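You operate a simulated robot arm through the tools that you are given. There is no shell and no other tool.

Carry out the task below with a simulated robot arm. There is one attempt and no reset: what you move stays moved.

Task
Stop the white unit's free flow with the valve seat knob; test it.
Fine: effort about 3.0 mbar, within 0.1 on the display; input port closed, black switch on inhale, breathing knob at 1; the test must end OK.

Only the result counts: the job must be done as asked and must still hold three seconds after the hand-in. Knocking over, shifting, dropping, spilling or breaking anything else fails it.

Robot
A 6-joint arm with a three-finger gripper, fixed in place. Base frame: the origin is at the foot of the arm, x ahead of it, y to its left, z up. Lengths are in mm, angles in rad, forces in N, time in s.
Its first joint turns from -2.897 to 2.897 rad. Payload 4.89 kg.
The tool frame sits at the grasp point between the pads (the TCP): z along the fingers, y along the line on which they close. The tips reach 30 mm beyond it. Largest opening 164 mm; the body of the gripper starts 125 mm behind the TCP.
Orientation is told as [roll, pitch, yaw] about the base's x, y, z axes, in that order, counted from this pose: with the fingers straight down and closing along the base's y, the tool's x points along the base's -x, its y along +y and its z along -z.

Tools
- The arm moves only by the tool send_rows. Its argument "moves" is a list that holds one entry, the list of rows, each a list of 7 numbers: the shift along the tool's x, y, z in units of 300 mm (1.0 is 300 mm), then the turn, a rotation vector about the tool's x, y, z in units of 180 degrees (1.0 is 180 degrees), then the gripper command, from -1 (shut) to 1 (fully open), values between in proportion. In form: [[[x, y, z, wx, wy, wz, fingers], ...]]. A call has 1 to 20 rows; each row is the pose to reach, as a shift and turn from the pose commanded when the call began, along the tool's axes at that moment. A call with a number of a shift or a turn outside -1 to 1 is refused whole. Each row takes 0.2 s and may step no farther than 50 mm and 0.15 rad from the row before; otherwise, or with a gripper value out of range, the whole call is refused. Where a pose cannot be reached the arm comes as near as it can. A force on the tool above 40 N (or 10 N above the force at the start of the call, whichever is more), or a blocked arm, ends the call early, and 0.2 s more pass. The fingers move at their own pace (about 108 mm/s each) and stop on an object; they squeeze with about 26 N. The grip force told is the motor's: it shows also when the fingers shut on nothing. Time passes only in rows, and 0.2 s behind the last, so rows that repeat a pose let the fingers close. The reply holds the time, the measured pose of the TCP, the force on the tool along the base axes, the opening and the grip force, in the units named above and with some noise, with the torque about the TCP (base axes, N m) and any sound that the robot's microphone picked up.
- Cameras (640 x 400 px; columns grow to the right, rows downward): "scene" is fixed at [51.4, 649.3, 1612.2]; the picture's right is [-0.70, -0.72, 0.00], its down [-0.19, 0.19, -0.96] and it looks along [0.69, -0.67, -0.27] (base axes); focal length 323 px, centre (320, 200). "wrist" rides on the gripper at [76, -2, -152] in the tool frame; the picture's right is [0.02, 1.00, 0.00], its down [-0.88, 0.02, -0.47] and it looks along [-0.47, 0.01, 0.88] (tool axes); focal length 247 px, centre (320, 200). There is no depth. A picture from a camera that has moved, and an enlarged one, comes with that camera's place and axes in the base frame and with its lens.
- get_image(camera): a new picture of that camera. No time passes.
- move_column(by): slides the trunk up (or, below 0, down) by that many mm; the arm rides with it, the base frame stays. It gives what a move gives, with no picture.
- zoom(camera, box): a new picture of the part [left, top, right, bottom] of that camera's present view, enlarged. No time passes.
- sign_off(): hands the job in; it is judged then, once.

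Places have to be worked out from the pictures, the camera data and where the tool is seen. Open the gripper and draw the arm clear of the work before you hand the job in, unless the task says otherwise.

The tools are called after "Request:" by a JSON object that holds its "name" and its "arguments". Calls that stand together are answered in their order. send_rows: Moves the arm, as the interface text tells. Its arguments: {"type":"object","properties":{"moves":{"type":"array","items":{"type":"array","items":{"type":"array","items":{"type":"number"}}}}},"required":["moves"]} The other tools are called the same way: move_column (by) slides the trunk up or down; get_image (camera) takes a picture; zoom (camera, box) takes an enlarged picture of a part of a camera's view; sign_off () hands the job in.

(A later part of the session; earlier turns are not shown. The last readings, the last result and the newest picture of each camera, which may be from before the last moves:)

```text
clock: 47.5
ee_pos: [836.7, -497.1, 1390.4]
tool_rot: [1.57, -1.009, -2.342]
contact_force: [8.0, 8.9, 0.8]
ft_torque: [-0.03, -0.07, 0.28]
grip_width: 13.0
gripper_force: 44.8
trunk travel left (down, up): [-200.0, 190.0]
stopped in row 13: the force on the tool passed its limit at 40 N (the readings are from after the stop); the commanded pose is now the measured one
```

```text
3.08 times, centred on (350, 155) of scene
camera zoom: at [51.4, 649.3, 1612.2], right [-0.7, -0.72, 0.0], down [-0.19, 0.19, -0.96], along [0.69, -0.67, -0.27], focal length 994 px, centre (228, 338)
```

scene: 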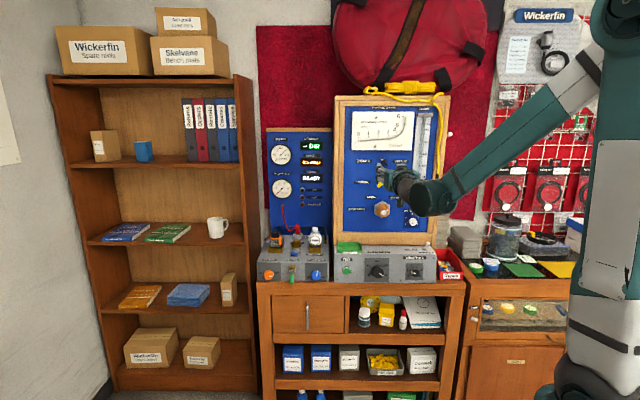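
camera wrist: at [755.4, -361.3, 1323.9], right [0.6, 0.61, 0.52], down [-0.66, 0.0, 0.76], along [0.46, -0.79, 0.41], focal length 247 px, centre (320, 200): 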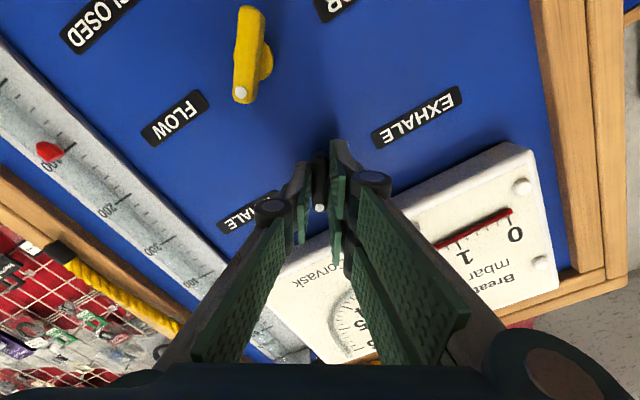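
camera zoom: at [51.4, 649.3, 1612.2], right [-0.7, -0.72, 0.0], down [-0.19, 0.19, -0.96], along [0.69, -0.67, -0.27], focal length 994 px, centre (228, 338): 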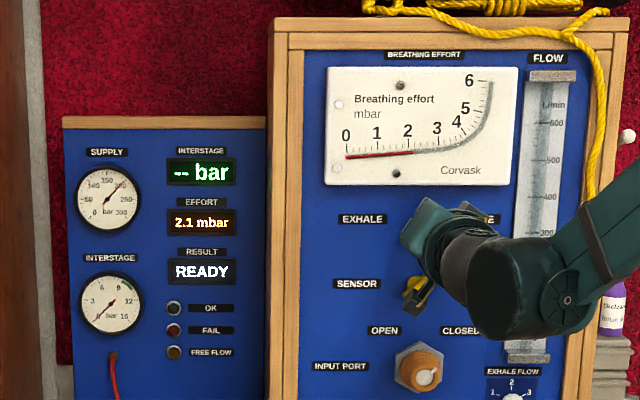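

Effort now reads 2.1 mbar. The bar is at +32°; I finish the last 13° in small steps.

Request:
{"name": "send_rows", "arguments": {"moves": [[[0, 0.003, 0, 0, 0, 0.02, -1], [0, 0.003, 0, 0, 0, 0.04, -1], [0, 0.003, 0, 0, 0, 0.06, -1], [0, 0.003, 0, 0, 0, 0.072, -1], [0, 0.003, 0, 0, 0, 0.072, -1]]]}}

Request:
{"name": "get_image", "arguments": {"camera": "wrist"}}

Request:
{"name": "zoom", "arguments": {"camera": "scene", "box": [260, 90, 440, 220]}}

```text
clock: 48.7
ee_pos: [836.4, -497.7, 1389.6]
tool_rot: [1.57, -0.783, -2.344]
contact_force: [19.4, 9.0, 4.8]
ft_torque: [-0.16, 0.21, 0.64]
grip_width: 12.7
gripper_force: 44.6
trunk travel left (down, up): [-200.0, 190.0]
```

```text
taken
camera wrist: at [765.4, -351.1, 1334.8], right [0.5, 0.51, 0.69], down [-0.77, -0.11, 0.63], along [0.4, -0.85, 0.34], focal length 247 px, centre (320, 200)
```

wrist: 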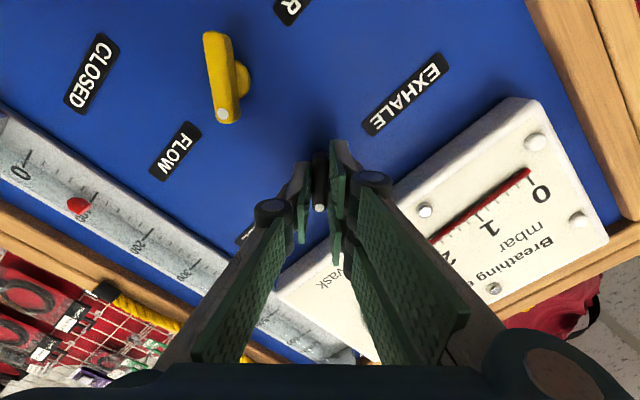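

```text
3.08 times, centred on (350, 155) of scene
camera zoom: at [51.4, 649.3, 1612.2], right [-0.7, -0.72, 0.0], down [-0.19, 0.19, -0.96], along [0.69, -0.67, -0.27], focal length 994 px, centre (228, 338)
```

zoom: 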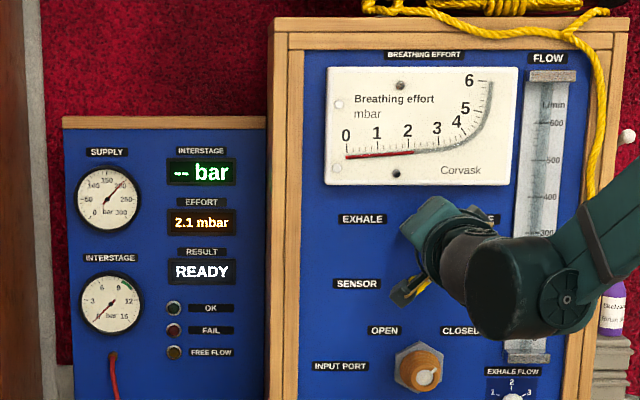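

The switch is at +45°, effort steady at 2.1 mbar. I release, retract and level the tool.

Request:
{"name": "send_rows", "arguments": {"moves": [[[0, 0, 0, 0, 0, 0, -0.4], [0, 0, 0, 0, 0, 0, -0.4], [0, 0, -0.08, 0, 0, 0, -0.4], [0, 0, -0.18, 0, 0, -0.03, -0.4], [0, 0, -0.28, 0, 0, -0.07, -0.4], [0, 0, -0.38, 0, 0, -0.11, -0.2], [0, 0, -0.43, 0, 0, -0.15, 0], [0, 0, -0.43, 0, 0, -0.19, 0], [0, 0, -0.43, 0, 0, -0.23, 0], [0, 0, -0.43, 0, 0, -0.25, 0]]]}}

Request:
{"name": "get_image", "arguments": {"camera": "wrist"}}

Request:
{"name": "zoom", "arguments": {"camera": "scene", "box": [330, 140, 460, 290]}}

Request:
{"name": "zoom", "arguments": {"camera": "scene", "box": [255, 120, 340, 290]}}

```text
clock: 50.9
ee_pos: [745.0, -406.9, 1391.2]
tool_rot: [1.355, -1.569, -2.133]
contact_force: [-0.1, 0.1, -0.3]
ft_torque: [-0.02, -0.01, -0.01]
grip_width: 82.0
gripper_force: 0.0
trunk travel left (down, up): [-200.0, 190.0]
```

```text
taken
camera wrist: at [634.2, -301.1, 1313.7], right [0.7, 0.71, -0.02], down [-0.33, 0.34, 0.88], along [0.64, -0.61, 0.47], focal length 247 px, centre (320, 200)
```

wrist: 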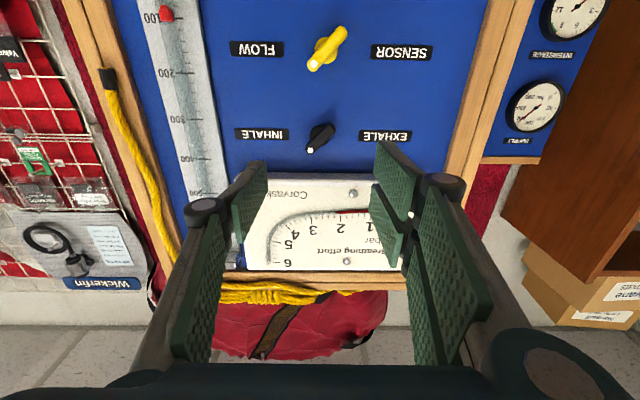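

```text
2.67 times, centred on (395, 215) of scene
camera zoom: at [51.4, 649.3, 1612.2], right [-0.7, -0.72, 0.0], down [-0.19, 0.19, -0.96], along [0.69, -0.67, -0.27], focal length 861 px, centre (120, 160)
```

zoom: 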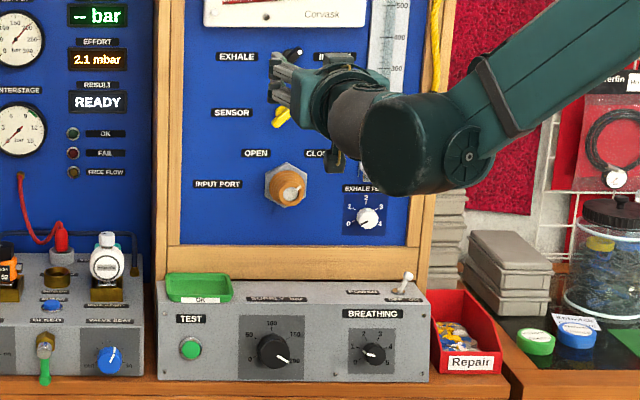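

```text
2.35 times, centred on (298, 205) of scene
camera zoom: at [51.4, 649.3, 1612.2], right [-0.7, -0.72, 0.0], down [-0.19, 0.19, -0.96], along [0.69, -0.67, -0.27], focal length 760 px, centre (373, 188)
```

zoom: 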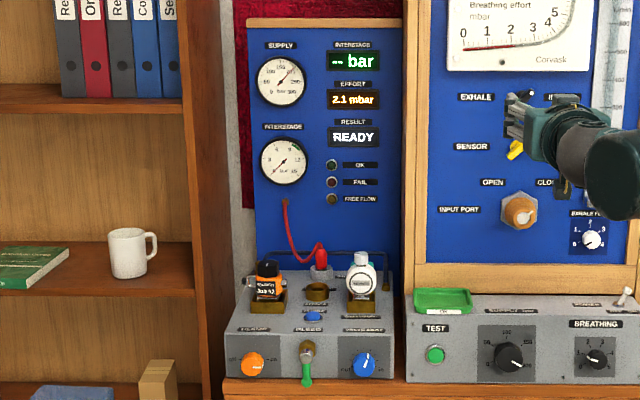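

All set on the panel. I check the breathing knob's pointer in the scene view before going back to the valve seat.

Request:
{"name": "zoom", "arguments": {"camera": "scene", "box": [392, 250, 436, 285]}}

Request:
{"name": "zoom", "arguments": {"camera": "scene", "box": [255, 125, 335, 215]}}

```text
11.43 times, centred on (414, 268) of scene
camera zoom: at [51.4, 649.3, 1612.2], right [-0.7, -0.72, 0.0], down [-0.19, 0.19, -0.96], along [0.69, -0.67, -0.27], focal length 3691 px, centre (-754, -571)
```

zoom: 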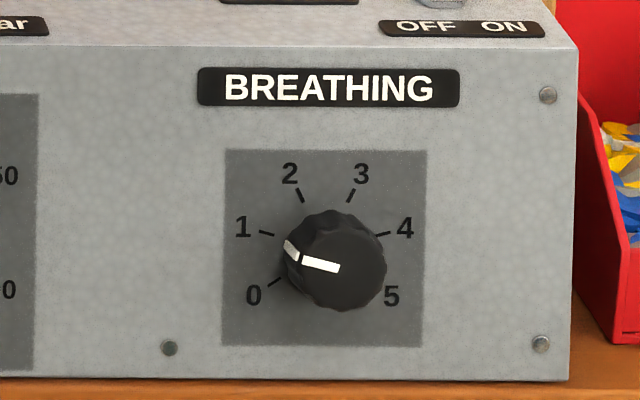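

```text
4.44 times, centred on (295, 170) of scene
camera zoom: at [51.4, 649.3, 1612.2], right [-0.7, -0.72, 0.0], down [-0.19, 0.19, -0.96], along [0.69, -0.67, -0.27], focal length 1435 px, centre (431, 333)
```

zoom: 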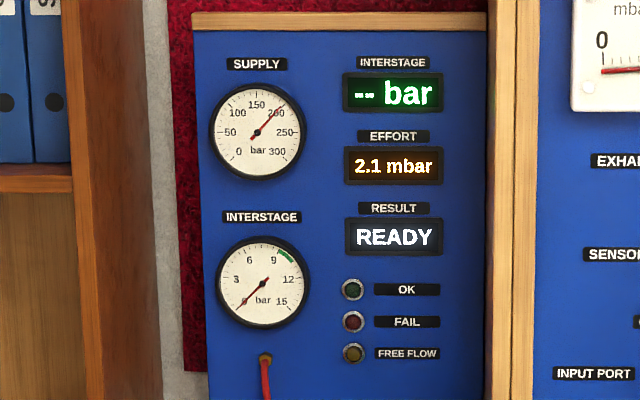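

The breathing pointer sits about 6° short of mark 1, so I'll trim it. First I check the black switch from here.

Request:
{"name": "zoom", "arguments": {"camera": "wrist", "box": [220, 20, 420, 170]}}

```text
2.67 times, centred on (320, 95) of wrist
camera zoom: at [634.2, -301.1, 1313.7], right [0.7, 0.71, -0.02], down [-0.33, 0.34, 0.88], along [0.64, -0.61, 0.47], focal length 659 px, centre (320, 480)
```

zoom: 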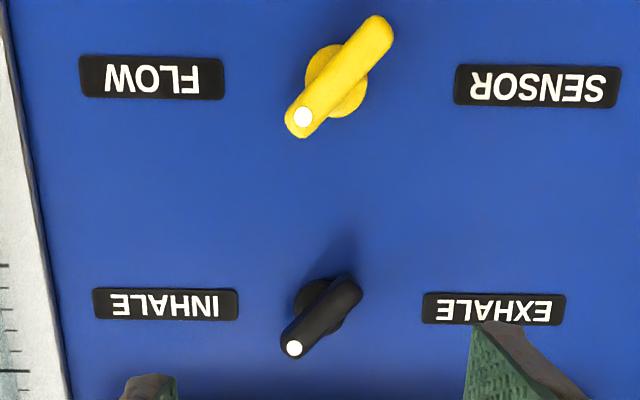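

The black switch is cleanly on INHALE. I lower the trunk 200 mm and head back to the breathing knob to trim it by ~6°.

Request:
{"name": "move_column", "arguments": {"by": -200}}

Request:
{"name": "send_rows", "arguments": {"moves": [[[0.08, -0.08, -0.06, 0, 0, 0, 0], [0.18, -0.16, -0.1, 0, 0, 0, 0], [0.28, -0.24, -0.1, 0, 0, 0, 0], [0.38, -0.32, -0.1, 0, 0, 0, 0], [0.48, -0.4, -0.1, 0, 0, 0, 0], [0.58, -0.466, -0.1, 0, 0, 0, 0], [0.66, -0.466, -0.08, 0, 0, 0, 0]]]}}

Request:
{"name": "get_image", "arguments": {"camera": "wrist"}}

```text
clock: 53.1
ee_pos: [743.6, -407.5, 1190.7]
tool_rot: [1.427, -1.567, -2.203]
contact_force: [-0.4, -1.3, 0.0]
ft_torque: [0.01, 0.02, -0.03]
grip_width: 82.1
gripper_force: 0.2
trunk travel left (down, up): [0.0, 390.0]
```

```text
clock: 54.7
ee_pos: [629.9, -490.6, 992.4]
tool_rot: [1.529, -1.565, -2.304]
contact_force: [-1.4, -0.1, 0.4]
ft_torque: [0.11, 0.1, 0.0]
grip_width: 81.8
gripper_force: 0.0
trunk travel left (down, up): [0.0, 390.0]
```

```text
taken
camera wrist: at [520.1, -384.5, 915.0], right [0.7, 0.71, -0.02], down [-0.33, 0.34, 0.88], along [0.64, -0.61, 0.47], focal length 247 px, centre (320, 200)
```

wrist: 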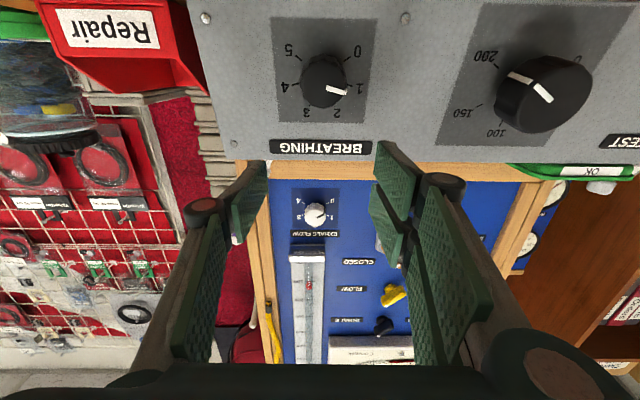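

I zoom on the breathing dial from here to measure the pointer offset.

Request:
{"name": "zoom", "arguments": {"camera": "wrist", "box": [265, 15, 385, 130]}}

```text
3.48 times, centred on (325, 72) of wrist
camera zoom: at [520.1, -384.5, 915.0], right [0.7, 0.71, -0.02], down [-0.33, 0.34, 0.88], along [0.64, -0.61, 0.47], focal length 859 px, centre (303, 644)
```

zoom: 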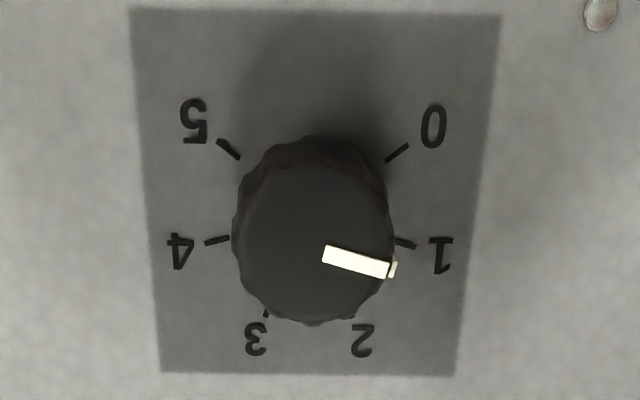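

Pointer is ~6.3° short of 1. I return to the previous grip pose around the knob.

Request:
{"name": "send_rows", "arguments": {"moves": [[[0.05, 0.002, 0.02, 0, 0.006, 0, 0], [0.1, 0.002, 0.05, 0, 0.012, 0, 0], [0.15, 0.002, 0.08, 0, 0.018, 0, 0], [0.19, 0.002, 0.1, 0, 0.022, 0, 0], [0.229, 0.002, 0.12, 0, 0.022, 0, 0], [0.229, 0.002, 0.12, 0, 0.022, 0, 0]]]}}

Request:
{"name": "zoom", "arguments": {"camera": "wrist", "box": [220, 90, 420, 230]}}

```text
clock: 56.1
ee_pos: [654.8, -514.2, 923.1]
tool_rot: [0.066, -1.501, -0.842]
contact_force: [-0.2, 0.7, 0.7]
ft_torque: [-0.04, 0.03, 0.04]
grip_width: 82.0
gripper_force: 0.1
trunk travel left (down, up): [0.0, 390.0]
```

```text
2.86 times, centred on (320, 160) of wrist
camera zoom: at [542.9, -403.6, 857.1], right [0.7, 0.72, -0.02], down [-0.28, 0.3, 0.91], along [0.66, -0.63, 0.41], focal length 706 px, centre (320, 314)
```

zoom: 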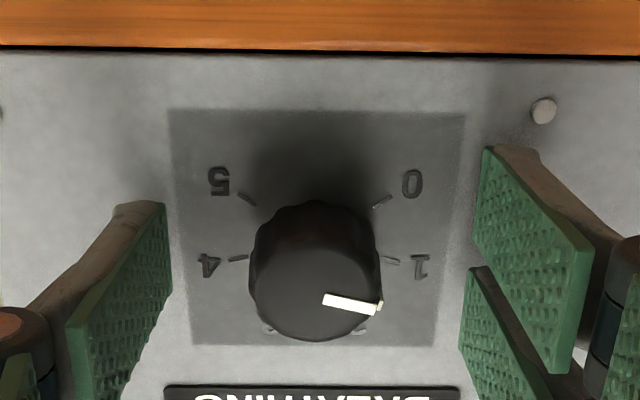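

Aligned. I centre 1.5 mm, advance 3 mm, close and turn 6.5° clockwise.

Request:
{"name": "send_rows", "arguments": {"moves": [[[0, -0.005, 0.01, 0, 0, 0, 0], [0, -0.005, 0.01, 0, 0, 0, -1], [0, -0.005, 0.01, 0, 0, 0, -1], [0, -0.005, 0.01, 0, 0, 0, -1], [0, -0.005, 0.01, 0, 0, 0.012, -1], [0, -0.005, 0.01, 0, 0, 0.024, -1], [0, -0.005, 0.01, 0, 0, 0.036, -1], [0, -0.005, 0.01, 0, 0, 0.036, -1]]]}}

Request:
{"name": "zoom", "arguments": {"camera": "wrist", "box": [220, 90, 420, 230]}}

Request:
{"name": "zoom", "arguments": {"camera": "scene", "box": [392, 250, 436, 285]}}

Request:
{"name": "zoom", "arguments": {"camera": "scene", "box": [255, 125, 335, 215]}}

```text
clock: 57.9
ee_pos: [659.1, -516.2, 924.5]
tool_rot: [1.038, -1.435, -1.815]
contact_force: [-0.3, 13.3, 1.9]
ft_torque: [0.05, 0.18, -0.19]
grip_width: 35.0
gripper_force: 45.5
trunk travel left (down, up): [0.0, 390.0]
```

```text
2.86 times, centred on (320, 160) of wrist
camera zoom: at [550.2, -400.5, 857.4], right [0.7, 0.71, 0.1], down [-0.35, 0.23, 0.91], along [0.62, -0.67, 0.41], focal length 706 px, centre (320, 314)
```

zoom: 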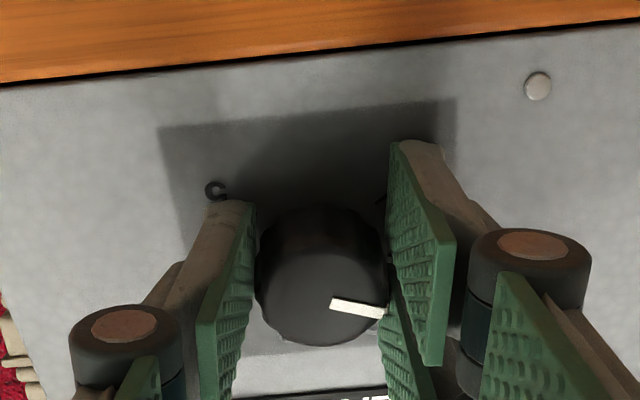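

```text
11.43 times, centred on (414, 268) of scene
camera zoom: at [51.4, 649.3, 1612.2], right [-0.7, -0.72, 0.0], down [-0.19, 0.19, -0.96], along [0.69, -0.67, -0.27], focal length 3691 px, centre (-754, -571)
```

zoom: 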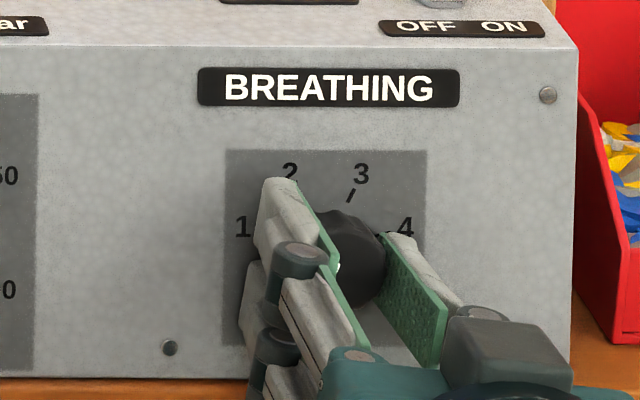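

```text
4.44 times, centred on (295, 170) of scene
camera zoom: at [51.4, 649.3, 1612.2], right [-0.7, -0.72, 0.0], down [-0.19, 0.19, -0.96], along [0.69, -0.67, -0.27], focal length 1435 px, centre (431, 333)
```

zoom: 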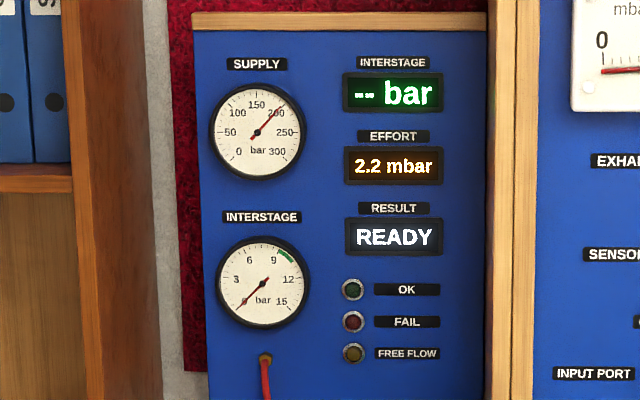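

Effort moved to 2.2. I release and back out to verify the pointer.

Request:
{"name": "send_rows", "arguments": {"moves": [[[0, 0, 0, 0, 0, 0, -0.2], [0, 0, 0, 0, 0, 0, 0], [0, 0, -0.06, 0, 0, 0, 0], [-0.02, 0, -0.12, 0, 0, 0, 0], [-0.05, 0, -0.18, 0, 0, -0.02, 0], [-0.1, 0, -0.22, 0, 0, -0.036, 0]]]}}

Request:
{"name": "get_image", "arguments": {"camera": "wrist"}}

Request:
{"name": "zoom", "arguments": {"camera": "wrist", "box": [265, 60, 385, 175]}}

Request:
{"name": "zoom", "arguments": {"camera": "scene", "box": [392, 250, 436, 285]}}

```text
clock: 59.3
ee_pos: [609.0, -473.4, 956.7]
tool_rot: [0.061, -1.502, -0.834]
contact_force: [1.5, -0.5, -1.0]
ft_torque: [-0.09, -0.05, -0.03]
grip_width: 81.7
gripper_force: 0.0
trunk travel left (down, up): [0.0, 390.0]
```

```text
taken
camera wrist: at [495.9, -364.3, 890.8], right [0.7, 0.72, -0.02], down [-0.28, 0.3, 0.91], along [0.66, -0.63, 0.41], focal length 247 px, centre (320, 200)
```

wrist: 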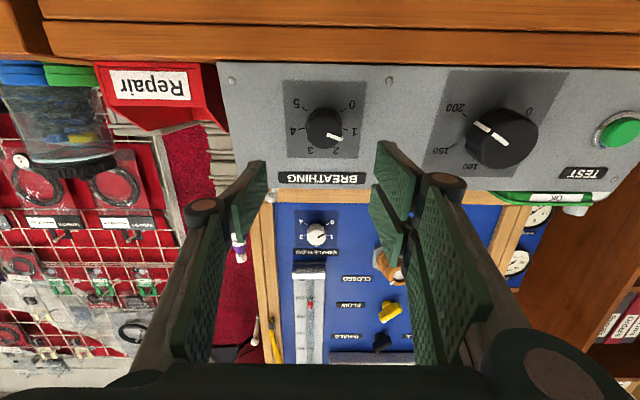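

```text
3.48 times, centred on (325, 118) of wrist
camera zoom: at [495.9, -364.3, 890.8], right [0.7, 0.72, -0.02], down [-0.28, 0.3, 0.91], along [0.66, -0.63, 0.41], focal length 859 px, centre (303, 487)
```

zoom: 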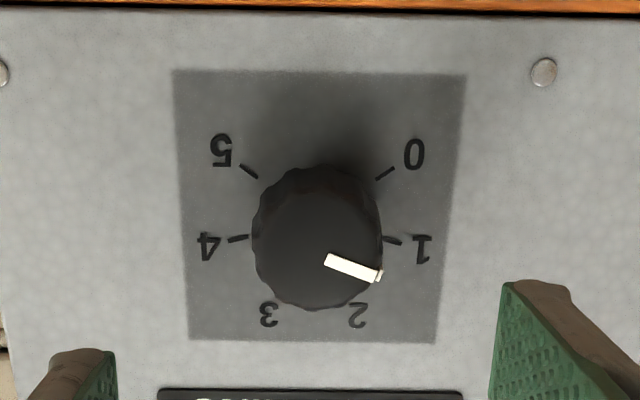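

```text
11.43 times, centred on (414, 268) of scene
camera zoom: at [51.4, 649.3, 1612.2], right [-0.7, -0.72, 0.0], down [-0.19, 0.19, -0.96], along [0.69, -0.67, -0.27], focal length 3691 px, centre (-754, -571)
```

zoom: 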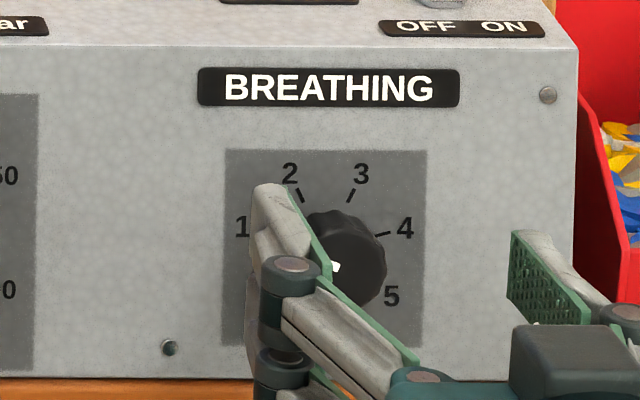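

Breathing is now on 1 (within ~2°). Now I travel back along the bench to the valve seat knob, levelling the tool on the way.

Request:
{"name": "send_rows", "arguments": {"moves": [[[0, 0.14, 0, 0, 0, 0, 0], [0, 0.28, 0, 0, 0, 0, 0], [0, 0.42, 0, 0, 0, 0, 0], [0, 0.56, 0, 0, -0.006, 0, 0], [0, 0.7, 0, 0, -0.012, 0, 0], [0, 0.84, 0, 0, -0.018, 0, 0], [0, 0.98, 0, 0, -0.0215, 0, 0]]]}}

Request:
{"name": "get_image", "arguments": {"camera": "wrist"}}

```text
clock: 60.9
ee_pos: [814.7, -265.1, 958.8]
tool_rot: [1.291, -1.563, -2.066]
contact_force: [-0.3, 0.0, 0.9]
ft_torque: [0.09, 0.12, 0.24]
grip_width: 81.8
gripper_force: 0.0
trunk travel left (down, up): [0.0, 390.0]
```

```text
taken
camera wrist: at [705.0, -158.2, 881.8], right [0.7, 0.71, -0.02], down [-0.33, 0.34, 0.88], along [0.64, -0.61, 0.47], focal length 247 px, centre (320, 200)
```

wrist: 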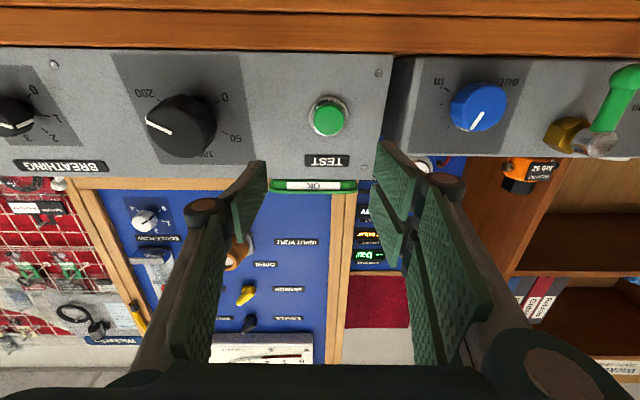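

The TEST button is seen at L≈387, z≈920 for later. I continue to the valve seat knob.

Request:
{"name": "send_rows", "arguments": {"moves": [[[0.05, 0.12, 0, 0, 0, 0, 0], [0.1, 0.24, 0, 0, 0, 0, 0], [0.153, 0.36, 0.0, 0, 0, 0, 0], [0.153, 0.475, 0.03, 0, 0, 0, 0], [0.153, 0.475, 0.1, 0, 0, 0, 0]]]}}

Request:
{"name": "zoom", "arguments": {"camera": "wrist", "box": [220, 70, 420, 210]}}

Request:
{"name": "zoom", "arguments": {"camera": "scene", "box": [255, 125, 375, 305]}}

```text
clock: 62.1
ee_pos: [934.3, -182.2, 912.7]
tool_rot: [1.185, -1.565, -1.958]
contact_force: [0.3, 0.4, -0.5]
ft_torque: [0.07, 0.06, 0.06]
grip_width: 82.1
gripper_force: 0.0
trunk travel left (down, up): [0.0, 390.0]
```

```text
2.86 times, centred on (320, 140) of wrist
camera zoom: at [825.0, -76.3, 836.4], right [0.7, 0.72, -0.02], down [-0.33, 0.34, 0.88], along [0.64, -0.61, 0.47], focal length 706 px, centre (320, 371)
```

zoom: 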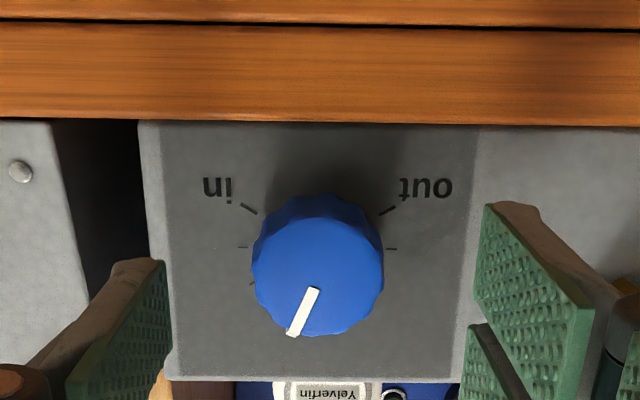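

```text
2.22 times, centred on (315, 215) of scene
camera zoom: at [51.4, 649.3, 1612.2], right [-0.7, -0.72, 0.0], down [-0.19, 0.19, -0.96], along [0.69, -0.67, -0.27], focal length 718 px, centre (331, 167)
```

zoom: 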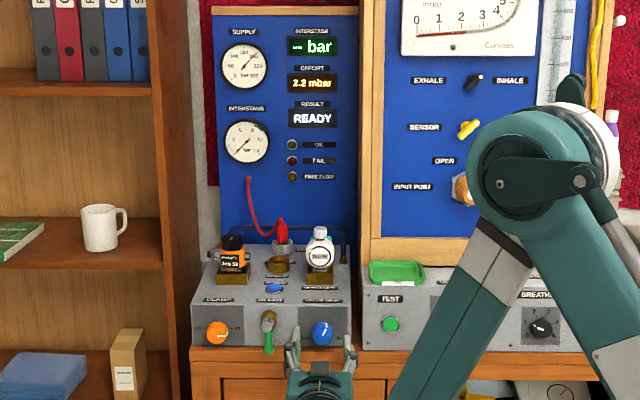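

Aligned with the knob (L and z within 1 mm). I advance 37 mm and close on it.

Request:
{"name": "send_rows", "arguments": {"moves": [[[0, 0, 0.06, 0, 0, 0, 0], [0, 0, 0.123, 0, 0, 0, 0], [0, 0, 0.123, 0, 0, 0, -1], [0, 0, 0.123, 0, 0, 0, -1], [0, 0, 0.123, 0, 0, 0, -1]]]}}

Request:
{"name": "zoom", "arguments": {"camera": "wrist", "box": [220, 70, 420, 230]}}

Request:
{"name": "zoom", "arguments": {"camera": "scene", "box": [255, 125, 335, 215]}}

```text
clock: 63.3
ee_pos: [961.5, -211.2, 913.0]
tool_rot: [1.162, -1.566, -1.938]
contact_force: [-9.1, 0.6, -0.7]
ft_torque: [-0.03, -0.02, -0.17]
grip_width: 40.6
gripper_force: 44.6
trunk travel left (down, up): [0.0, 390.0]
```

```text
2.50 times, centred on (320, 150) of wrist
camera zoom: at [852.4, -104.2, 836.0], right [0.7, 0.71, -0.02], down [-0.33, 0.34, 0.88], along [0.64, -0.61, 0.47], focal length 617 px, centre (320, 325)
```

zoom: 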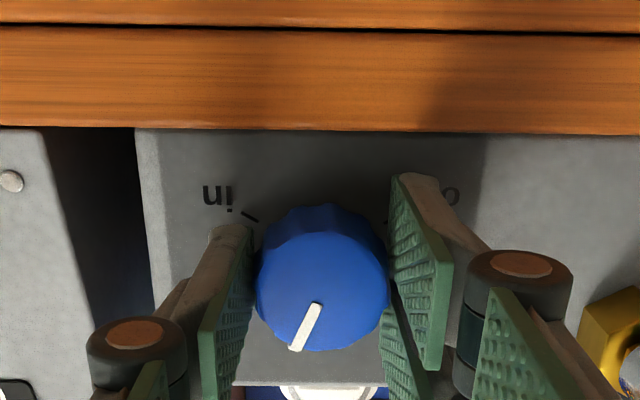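

```text
4.44 times, centred on (295, 170) of scene
camera zoom: at [51.4, 649.3, 1612.2], right [-0.7, -0.72, 0.0], down [-0.19, 0.19, -0.96], along [0.69, -0.67, -0.27], focal length 1435 px, centre (431, 333)
```

zoom: 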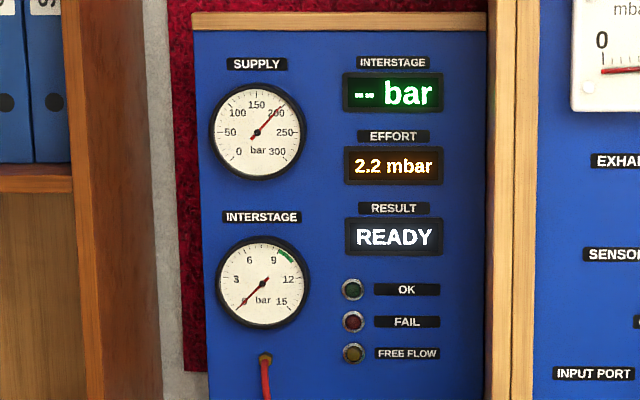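

Gripped at 2.2 mbar. I turn 10° clockwise and read the display.

Request:
{"name": "send_rows", "arguments": {"moves": [[[0, 0, 0, 0, 0, 0.02, -1], [0, 0, 0, 0, 0, 0.04, -1], [0, 0, 0, 0, 0, 0.056, -1], [0, 0, 0, 0, 0, 0.056, -1]]]}}

Request:
{"name": "zoom", "arguments": {"camera": "scene", "box": [255, 125, 335, 215]}}

```text
clock: 64.3
ee_pos: [962.0, -209.9, 912.9]
tool_rot: [1.551, -1.389, -2.329]
contact_force: [-19.9, -4.7, -23.9]
ft_torque: [0.44, 0.51, -0.53]
grip_width: 40.8
gripper_force: 44.6
trunk travel left (down, up): [0.0, 390.0]
```

```text
4.44 times, centred on (295, 170) of scene
camera zoom: at [51.4, 649.3, 1612.2], right [-0.7, -0.72, 0.0], down [-0.19, 0.19, -0.96], along [0.69, -0.67, -0.27], focal length 1435 px, centre (431, 333)
```

zoom: 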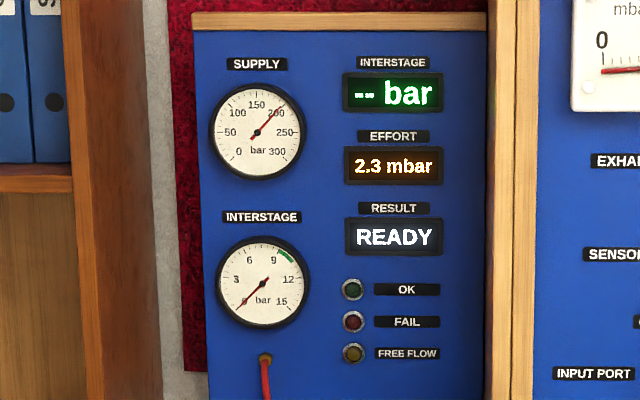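

2.3 mbar after ~10°. I relieve the small side force and turn another 20°.

Request:
{"name": "send_rows", "arguments": {"moves": [[[0.005, -0.003, -0.002, 0, 0, 0.02, -1], [0.005, -0.003, -0.002, 0, 0, 0.045, -1], [0.005, -0.003, -0.002, 0, 0, 0.07, -1], [0.005, -0.003, -0.002, 0, 0, 0.095, -1], [0.005, -0.003, -0.002, 0, 0, 0.111, -1], [0.005, -0.003, -0.002, 0, 0, 0.111, -1]]]}}

Request:
{"name": "zoom", "arguments": {"camera": "scene", "box": [255, 125, 335, 215]}}

Request:
{"name": "zoom", "arguments": {"camera": "wrist", "box": [220, 70, 420, 230]}}

```text
clock: 65.7
ee_pos: [961.3, -210.1, 912.5]
tool_rot: [1.567, -1.041, -2.342]
contact_force: [18.8, -20.1, 17.9]
ft_torque: [-0.33, -0.33, -0.18]
grip_width: 40.9
gripper_force: 45.3
trunk travel left (down, up): [0.0, 390.0]
```

```text
4.44 times, centred on (295, 170) of scene
camera zoom: at [51.4, 649.3, 1612.2], right [-0.7, -0.72, 0.0], down [-0.19, 0.19, -0.96], along [0.69, -0.67, -0.27], focal length 1435 px, centre (431, 333)
```

zoom: 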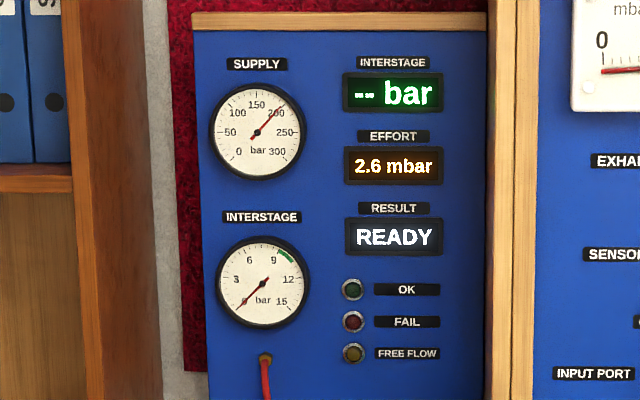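

```text
2.50 times, centred on (320, 150) of wrist
camera zoom: at [878.6, -76.6, 845.0], right [0.61, 0.62, 0.49], down [-0.64, 0.02, 0.77], along [0.47, -0.78, 0.41], focal length 617 px, centre (320, 325)
```

zoom: 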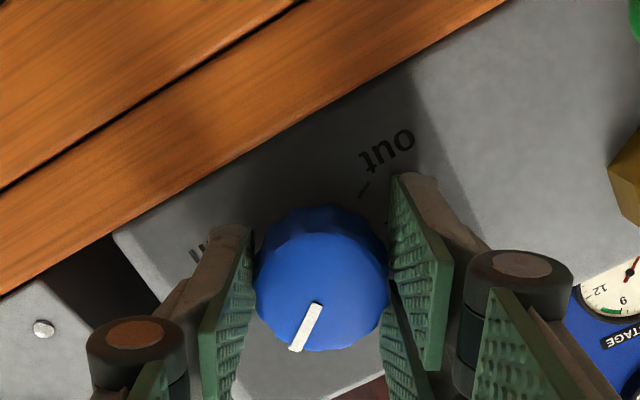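

2.6 mbar — slope ≈0.015 mbar/deg. I relieve the small forces and turn ~24° more.

Request:
{"name": "send_rows", "arguments": {"moves": [[[-0.003, 0.002, 0.003, 0, 0, 0, -1], [-0.003, 0.002, 0.003, 0, 0, 0.025, -1], [-0.003, 0.002, 0.003, 0, 0, 0.05, -1], [-0.003, 0.002, 0.003, 0, 0, 0.075, -1], [-0.003, 0.002, 0.003, 0, 0, 0.1, -1], [-0.003, 0.002, 0.003, 0, 0, 0.12, -1], [-0.003, 0.002, 0.003, 0, 0, 0.133, -1], [-0.003, 0.002, 0.003, 0, 0, 0.133, -1]]]}}

Request:
{"name": "zoom", "arguments": {"camera": "scene", "box": [255, 125, 335, 215]}}

```text
clock: 67.6
ee_pos: [961.6, -210.5, 911.3]
tool_rot: [1.565, -0.621, -2.343]
contact_force: [1.6, -0.5, -13.7]
ft_torque: [0.17, 0.19, -0.03]
grip_width: 40.7
gripper_force: 45.1
trunk travel left (down, up): [0.0, 390.0]
stopped in row 8: the force on the tool passed its limit at 44 N (the readings are from after the stop); the commanded pose is now the measured one
```

```text
4.44 times, centred on (295, 170) of scene
camera zoom: at [51.4, 649.3, 1612.2], right [-0.7, -0.72, 0.0], down [-0.19, 0.19, -0.96], along [0.69, -0.67, -0.27], focal length 1435 px, centre (431, 333)
```

zoom: 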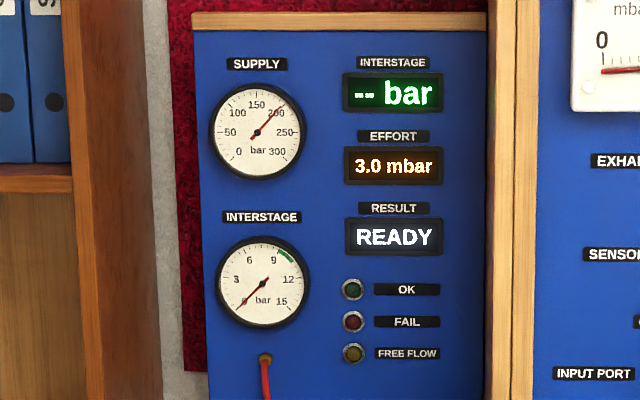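

Effort reads 3.0 mbar. I release and retract gently, then recheck the reading.

Request:
{"name": "send_rows", "arguments": {"moves": [[[0, 0, 0, 0, 0, 0, -0.2], [0, 0, 0, 0, 0, 0, -0.1], [0, 0, -0.05, 0, 0, 0, -0.1], [0, 0, -0.12, 0, 0, 0, -0.1], [0, 0, -0.2, 0, 0, -0.03, -0.1], [0, 0, -0.25, 0, 0, -0.07, -0.1], [0, 0, -0.25, 0, 0, -0.11, -0.1], [0, 0, -0.25, 0, 0, -0.15, -0.1], [0, 0, -0.25, 0, 0, -0.19, -0.1], [0, 0, -0.25, 0, 0, -0.23, -0.1], [0, 0, -0.25, 0, 0, -0.27, -0.1], [0, 0, -0.25, 0, 0, -0.302, -0.1]]]}}

Request:
{"name": "zoom", "arguments": {"camera": "scene", "box": [255, 125, 335, 215]}}

Request:
{"name": "get_image", "arguments": {"camera": "wrist"}}

Request:
{"name": "zoom", "arguments": {"camera": "scene", "box": [330, 90, 460, 250]}}

```text
clock: 70.2
ee_pos: [907.9, -157.8, 913.7]
tool_rot: [-0.576, -1.567, -0.195]
contact_force: [-0.6, -0.4, -0.7]
ft_torque: [-0.01, 0.01, 0.01]
grip_width: 73.9
gripper_force: 0.1
trunk travel left (down, up): [0.0, 390.0]
```

```text
4.44 times, centred on (295, 170) of scene
camera zoom: at [51.4, 649.3, 1612.2], right [-0.7, -0.72, 0.0], down [-0.19, 0.19, -0.96], along [0.69, -0.67, -0.27], focal length 1435 px, centre (431, 333)
```

zoom: 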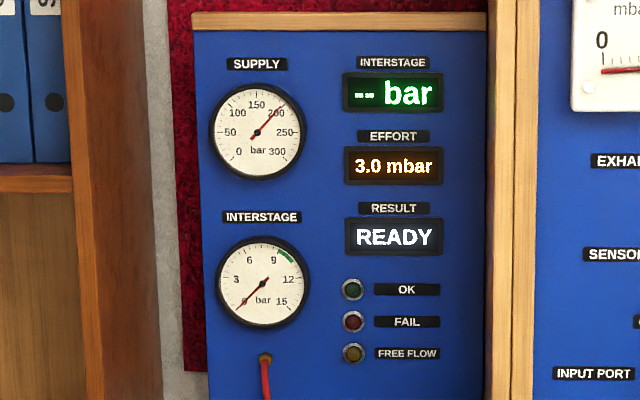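

```text
taken
camera wrist: at [798.2, -51.9, 836.5], right [0.7, 0.71, -0.02], down [-0.32, 0.34, 0.88], along [0.64, -0.61, 0.47], focal length 247 px, centre (320, 200)
```

wrist: 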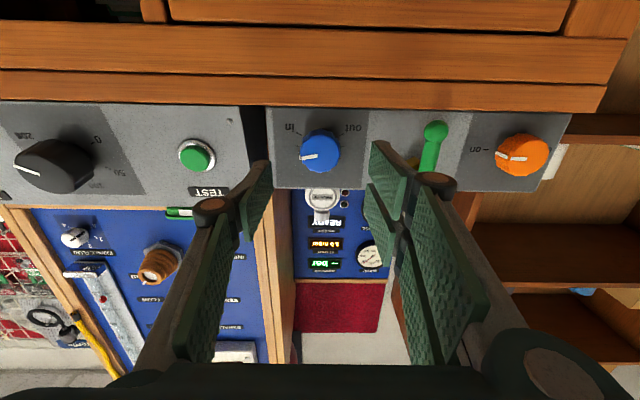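

```text
2.50 times, centred on (395, 170) of scene
camera zoom: at [51.4, 649.3, 1612.2], right [-0.7, -0.72, 0.0], down [-0.19, 0.19, -0.96], along [0.69, -0.67, -0.27], focal length 807 px, centre (132, 275)
```

zoom: 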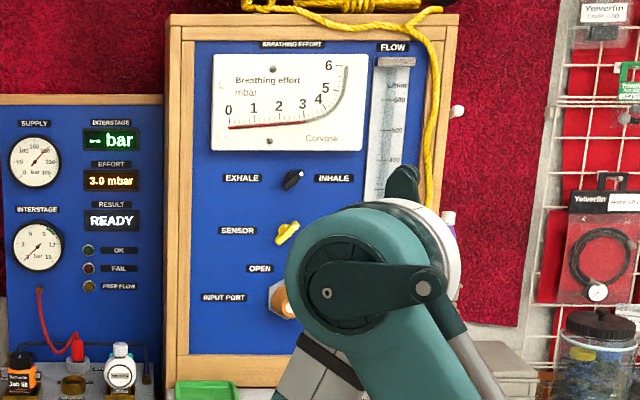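

Reading holds at 3.0 mbar and nothing else is lit. I close the fingers and move across to the TEST button.

Request:
{"name": "send_rows", "arguments": {"moves": [[[-0.005, -0.1, 0, 0, 0, 0, -1], [-0.01, -0.2, 0, 0, 0, 0, -1], [-0.015, -0.3, 0, 0, 0, 0, -1], [-0.02, -0.4, 0, 0, 0, 0, -1], [-0.02, -0.453, 0, 0, 0, 0, -1], [-0.02, -0.453, 0.03, 0, 0, 0, -1]]]}}

Request:
{"name": "get_image", "arguments": {"camera": "wrist"}}

Request:
{"name": "zoom", "arguments": {"camera": "wrist", "box": [240, 80, 400, 210]}}

Request:
{"name": "zoom", "arguments": {"camera": "scene", "box": [255, 125, 415, 305]}}

```text
clock: 71.6
ee_pos: [819.6, -262.1, 919.7]
tool_rot: [-0.014, -1.568, -0.761]
contact_force: [-0.4, 0.3, 0.7]
ft_torque: [-0.05, -0.03, -0.05]
grip_width: 0.0
gripper_force: 26.9
trunk travel left (down, up): [0.0, 390.0]
```

```text
taken
camera wrist: at [710.0, -155.8, 842.8], right [0.7, 0.71, -0.02], down [-0.32, 0.34, 0.88], along [0.64, -0.61, 0.47], focal length 247 px, centre (320, 200)
```

wrist: 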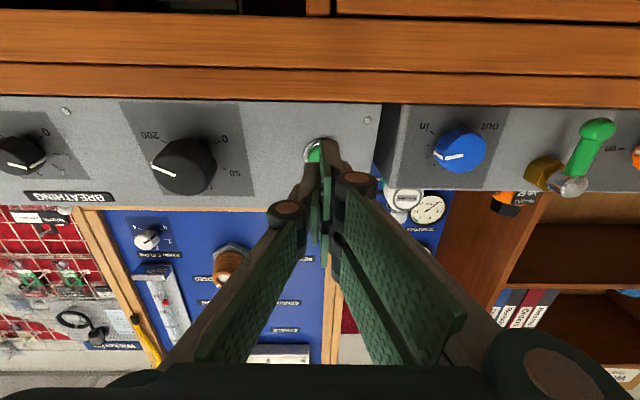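

```text
3.08 times, centred on (320, 145) of wrist
camera zoom: at [710.0, -155.8, 842.8], right [0.7, 0.71, -0.02], down [-0.32, 0.34, 0.88], along [0.64, -0.61, 0.47], focal length 760 px, centre (320, 369)
```

zoom: 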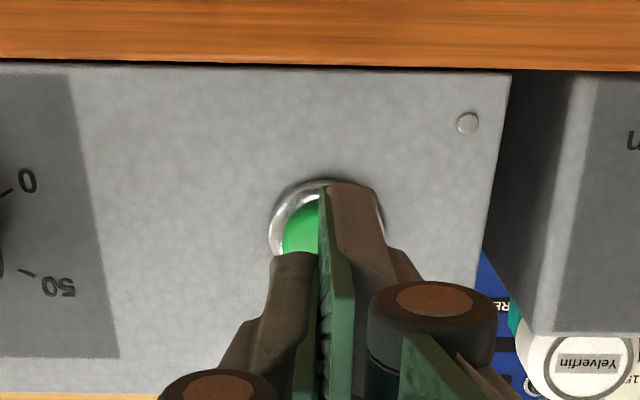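

```text
2.22 times, centred on (335, 215) of scene
camera zoom: at [51.4, 649.3, 1612.2], right [-0.7, -0.72, 0.0], down [-0.19, 0.19, -0.96], along [0.69, -0.67, -0.27], focal length 718 px, centre (287, 167)
```

zoom: 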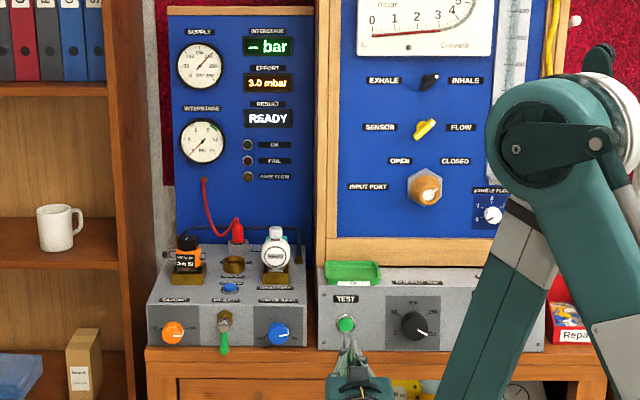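

Fingers are in line with the button (ring centre within 2 mm). I advance, then creep in with small steps until it is pressed.

Request:
{"name": "send_rows", "arguments": {"moves": [[[-0.003, 0.006, 0.06, 0, 0, 0, -1], [-0.003, 0.006, 0.11, 0, 0, 0, -1], [-0.003, 0.006, 0.13, 0, 0, 0, -1], [-0.003, 0.006, 0.14, 0, 0, 0, -1], [-0.003, 0.006, 0.15, 0, 0, 0, -1], [-0.003, 0.006, 0.16, 0, 0, 0, -1], [-0.003, 0.006, 0.17, 0, 0, 0, -1]]]}}

Request:
{"name": "zoom", "arguments": {"camera": "wrist", "box": [240, 80, 400, 210]}}

Request:
{"name": "zoom", "arguments": {"camera": "scene", "box": [255, 125, 415, 305]}}

```text
clock: 73.2
ee_pos: [856.5, -294.0, 919.5]
tool_rot: [0.027, -1.567, -0.799]
contact_force: [-0.4, -0.2, 0.3]
ft_torque: [0.01, -0.01, 0.0]
grip_width: 0.0
gripper_force: 26.0
trunk travel left (down, up): [0.0, 390.0]
```

```text
3.08 times, centred on (320, 145) of wrist
camera zoom: at [747.0, -188.9, 842.9], right [0.7, 0.71, -0.02], down [-0.32, 0.34, 0.88], along [0.64, -0.61, 0.47], focal length 760 px, centre (320, 369)
```

zoom: 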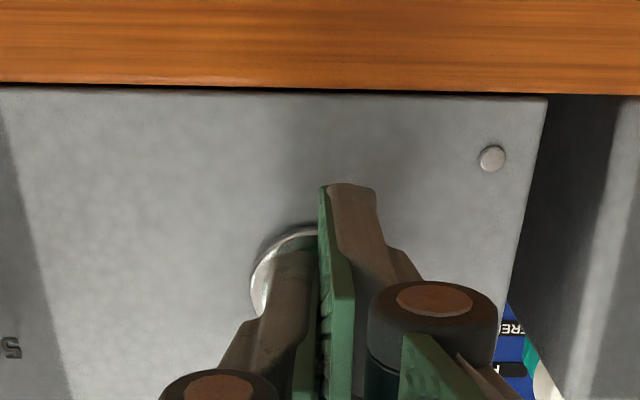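

```text
2.22 times, centred on (335, 215) of scene
camera zoom: at [51.4, 649.3, 1612.2], right [-0.7, -0.72, 0.0], down [-0.19, 0.19, -0.96], along [0.69, -0.67, -0.27], focal length 718 px, centre (287, 167)
```

zoom: 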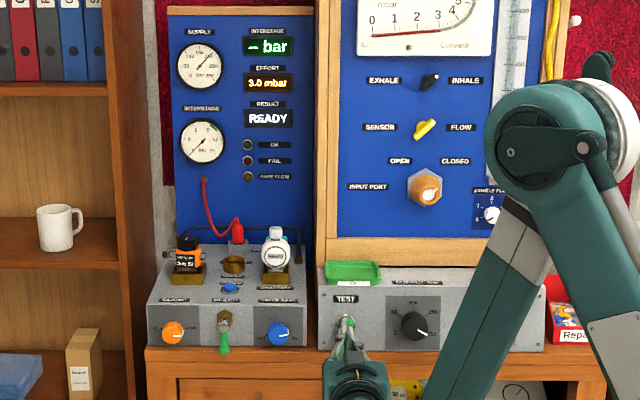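

No contact yet (tips at n≈848). I keep creeping in by 2–3 mm steps.

Request:
{"name": "send_rows", "arguments": {"moves": [[[0, 0.008, 0.008, 0, 0, 0, -1], [0, 0.008, 0.016, 0, 0, 0, -1], [0, 0.008, 0.024, 0, 0, 0, -1], [0, 0.008, 0.032, 0, 0, 0, -1], [0, 0.008, 0.04, 0, 0, 0, -1]]]}}

Request:
{"name": "zoom", "arguments": {"camera": "scene", "box": [255, 125, 415, 305]}}

```text
clock: 74.4
ee_pos: [866.5, -302.5, 918.6]
tool_rot: [0.021, -1.568, -0.797]
contact_force: [-1.4, 1.8, -0.9]
ft_torque: [0.01, 0.0, 0.03]
grip_width: 5.7
gripper_force: 44.9
trunk travel left (down, up): [0.0, 390.0]
```

```text
2.22 times, centred on (335, 215) of scene
camera zoom: at [51.4, 649.3, 1612.2], right [-0.7, -0.72, 0.0], down [-0.19, 0.19, -0.96], along [0.69, -0.67, -0.27], focal length 718 px, centre (287, 167)
```

zoom: 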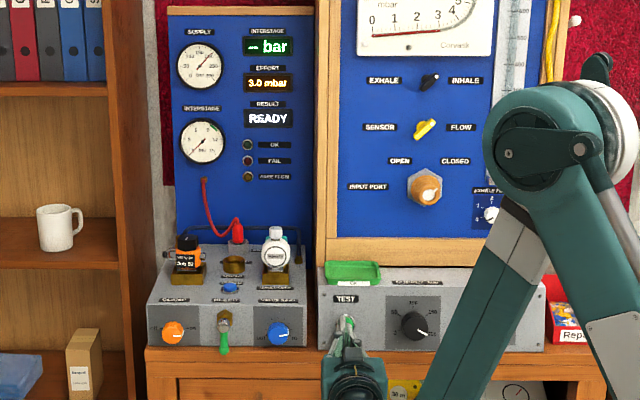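

The fingers opened to 5.7 mm, so something is touching between the tips; I look closely.

Request:
{"name": "zoom", "arguments": {"camera": "wrist", "box": [240, 80, 400, 210]}}

Request:
{"name": "zoom", "arguments": {"camera": "scene", "box": [325, 250, 375, 290]}}

```text
3.08 times, centred on (320, 145) of wrist
camera zoom: at [756.8, -195.5, 842.8], right [0.7, 0.71, -0.02], down [-0.32, 0.34, 0.88], along [0.64, -0.61, 0.47], focal length 760 px, centre (320, 369)
```

zoom: 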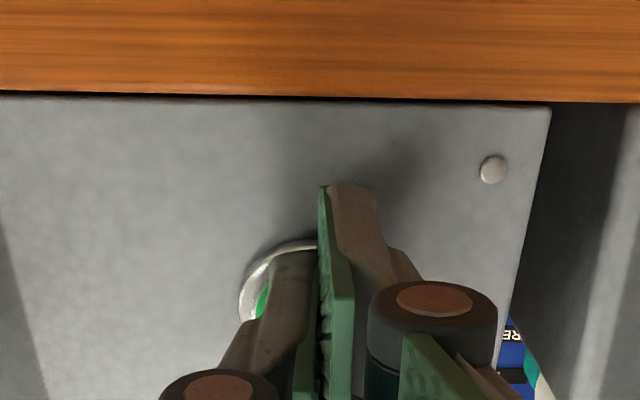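

```text
10.00 times, centred on (350, 270) of scene
camera zoom: at [51.4, 649.3, 1612.2], right [-0.7, -0.72, 0.0], down [-0.19, 0.19, -0.96], along [0.69, -0.67, -0.27], focal length 3229 px, centre (20, -500)
```

zoom: 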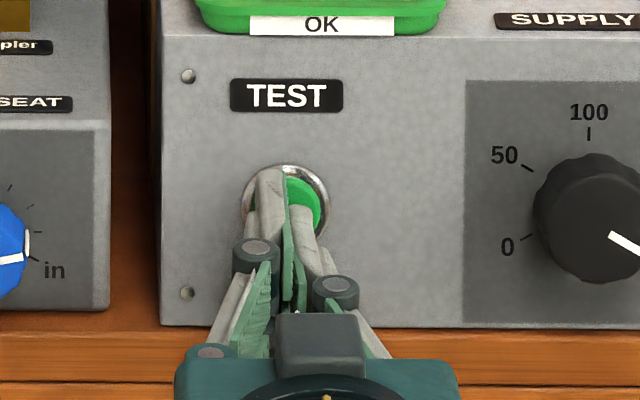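

Force is still tiny (~2 N) and no click yet; I push on in 2 mm steps.

Request:
{"name": "send_rows", "arguments": {"moves": [[[0, 0, 0.007, 0, 0, 0, -1], [0, 0, 0.014, 0, 0, 0, -1], [0, 0, 0.021, 0, 0, 0, -1]]]}}

Request:
{"name": "zoom", "arguments": {"camera": "scene", "box": [255, 125, 415, 305]}}

Request:
{"name": "zoom", "arguments": {"camera": "wrist", "box": [240, 80, 400, 210]}}

```text
clock: 75.2
ee_pos: [870.9, -305.1, 919.0]
tool_rot: [0.127, -1.57, -0.902]
contact_force: [-24.3, 23.5, -9.6]
ft_torque: [0.67, 0.65, 0.01]
grip_width: 5.9
gripper_force: 45.1
trunk travel left (down, up): [0.0, 390.0]
heard: click
```

```text
2.22 times, centred on (335, 215) of scene
camera zoom: at [51.4, 649.3, 1612.2], right [-0.7, -0.72, 0.0], down [-0.19, 0.19, -0.96], along [0.69, -0.67, -0.27], focal length 718 px, centre (287, 167)
```

zoom: 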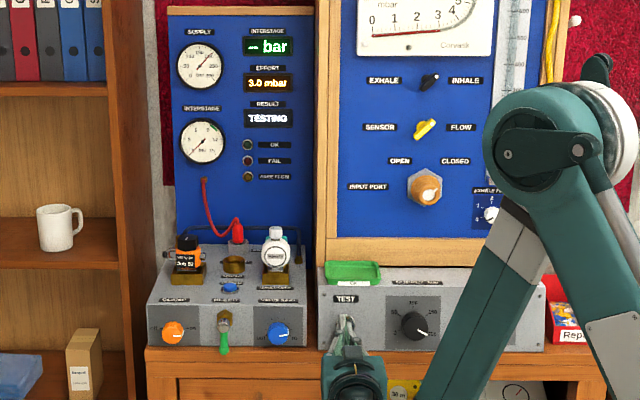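

```text
3.08 times, centred on (320, 145) of wrist
camera zoom: at [760.6, -199.5, 842.8], right [0.7, 0.72, -0.02], down [-0.32, 0.34, 0.88], along [0.64, -0.61, 0.47], focal length 760 px, centre (320, 369)
```

zoom: 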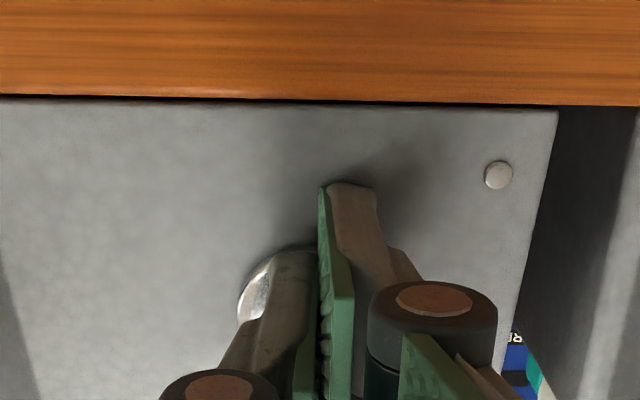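

A click was heard and RESULT shows TESTING. I retract straight back now to release the button without a second press.

Request:
{"name": "send_rows", "arguments": {"moves": [[[0, 0, -0.04, 0, 0, 0, -1], [0, 0, -0.12, 0, 0, 0, -1], [0, 0, -0.22, 0, 0, 0, -1], [0, 0, -0.3, 0, 0, 0, -1]]]}}

Request:
{"name": "zoom", "arguments": {"camera": "scene", "box": [255, 125, 335, 215]}}

```text
clock: 76.2
ee_pos: [808.5, -245.2, 918.4]
tool_rot: [0.002, -1.567, -0.774]
contact_force: [0.9, 0.2, -0.2]
ft_torque: [-0.08, -0.05, -0.02]
grip_width: 0.1
gripper_force: 44.7
trunk travel left (down, up): [0.0, 390.0]
```

```text
4.44 times, centred on (295, 170) of scene
camera zoom: at [51.4, 649.3, 1612.2], right [-0.7, -0.72, 0.0], down [-0.19, 0.19, -0.96], along [0.69, -0.67, -0.27], focal length 1435 px, centre (431, 333)
```

zoom: 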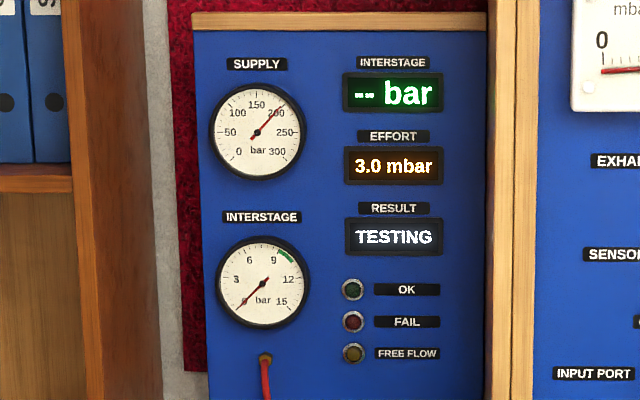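

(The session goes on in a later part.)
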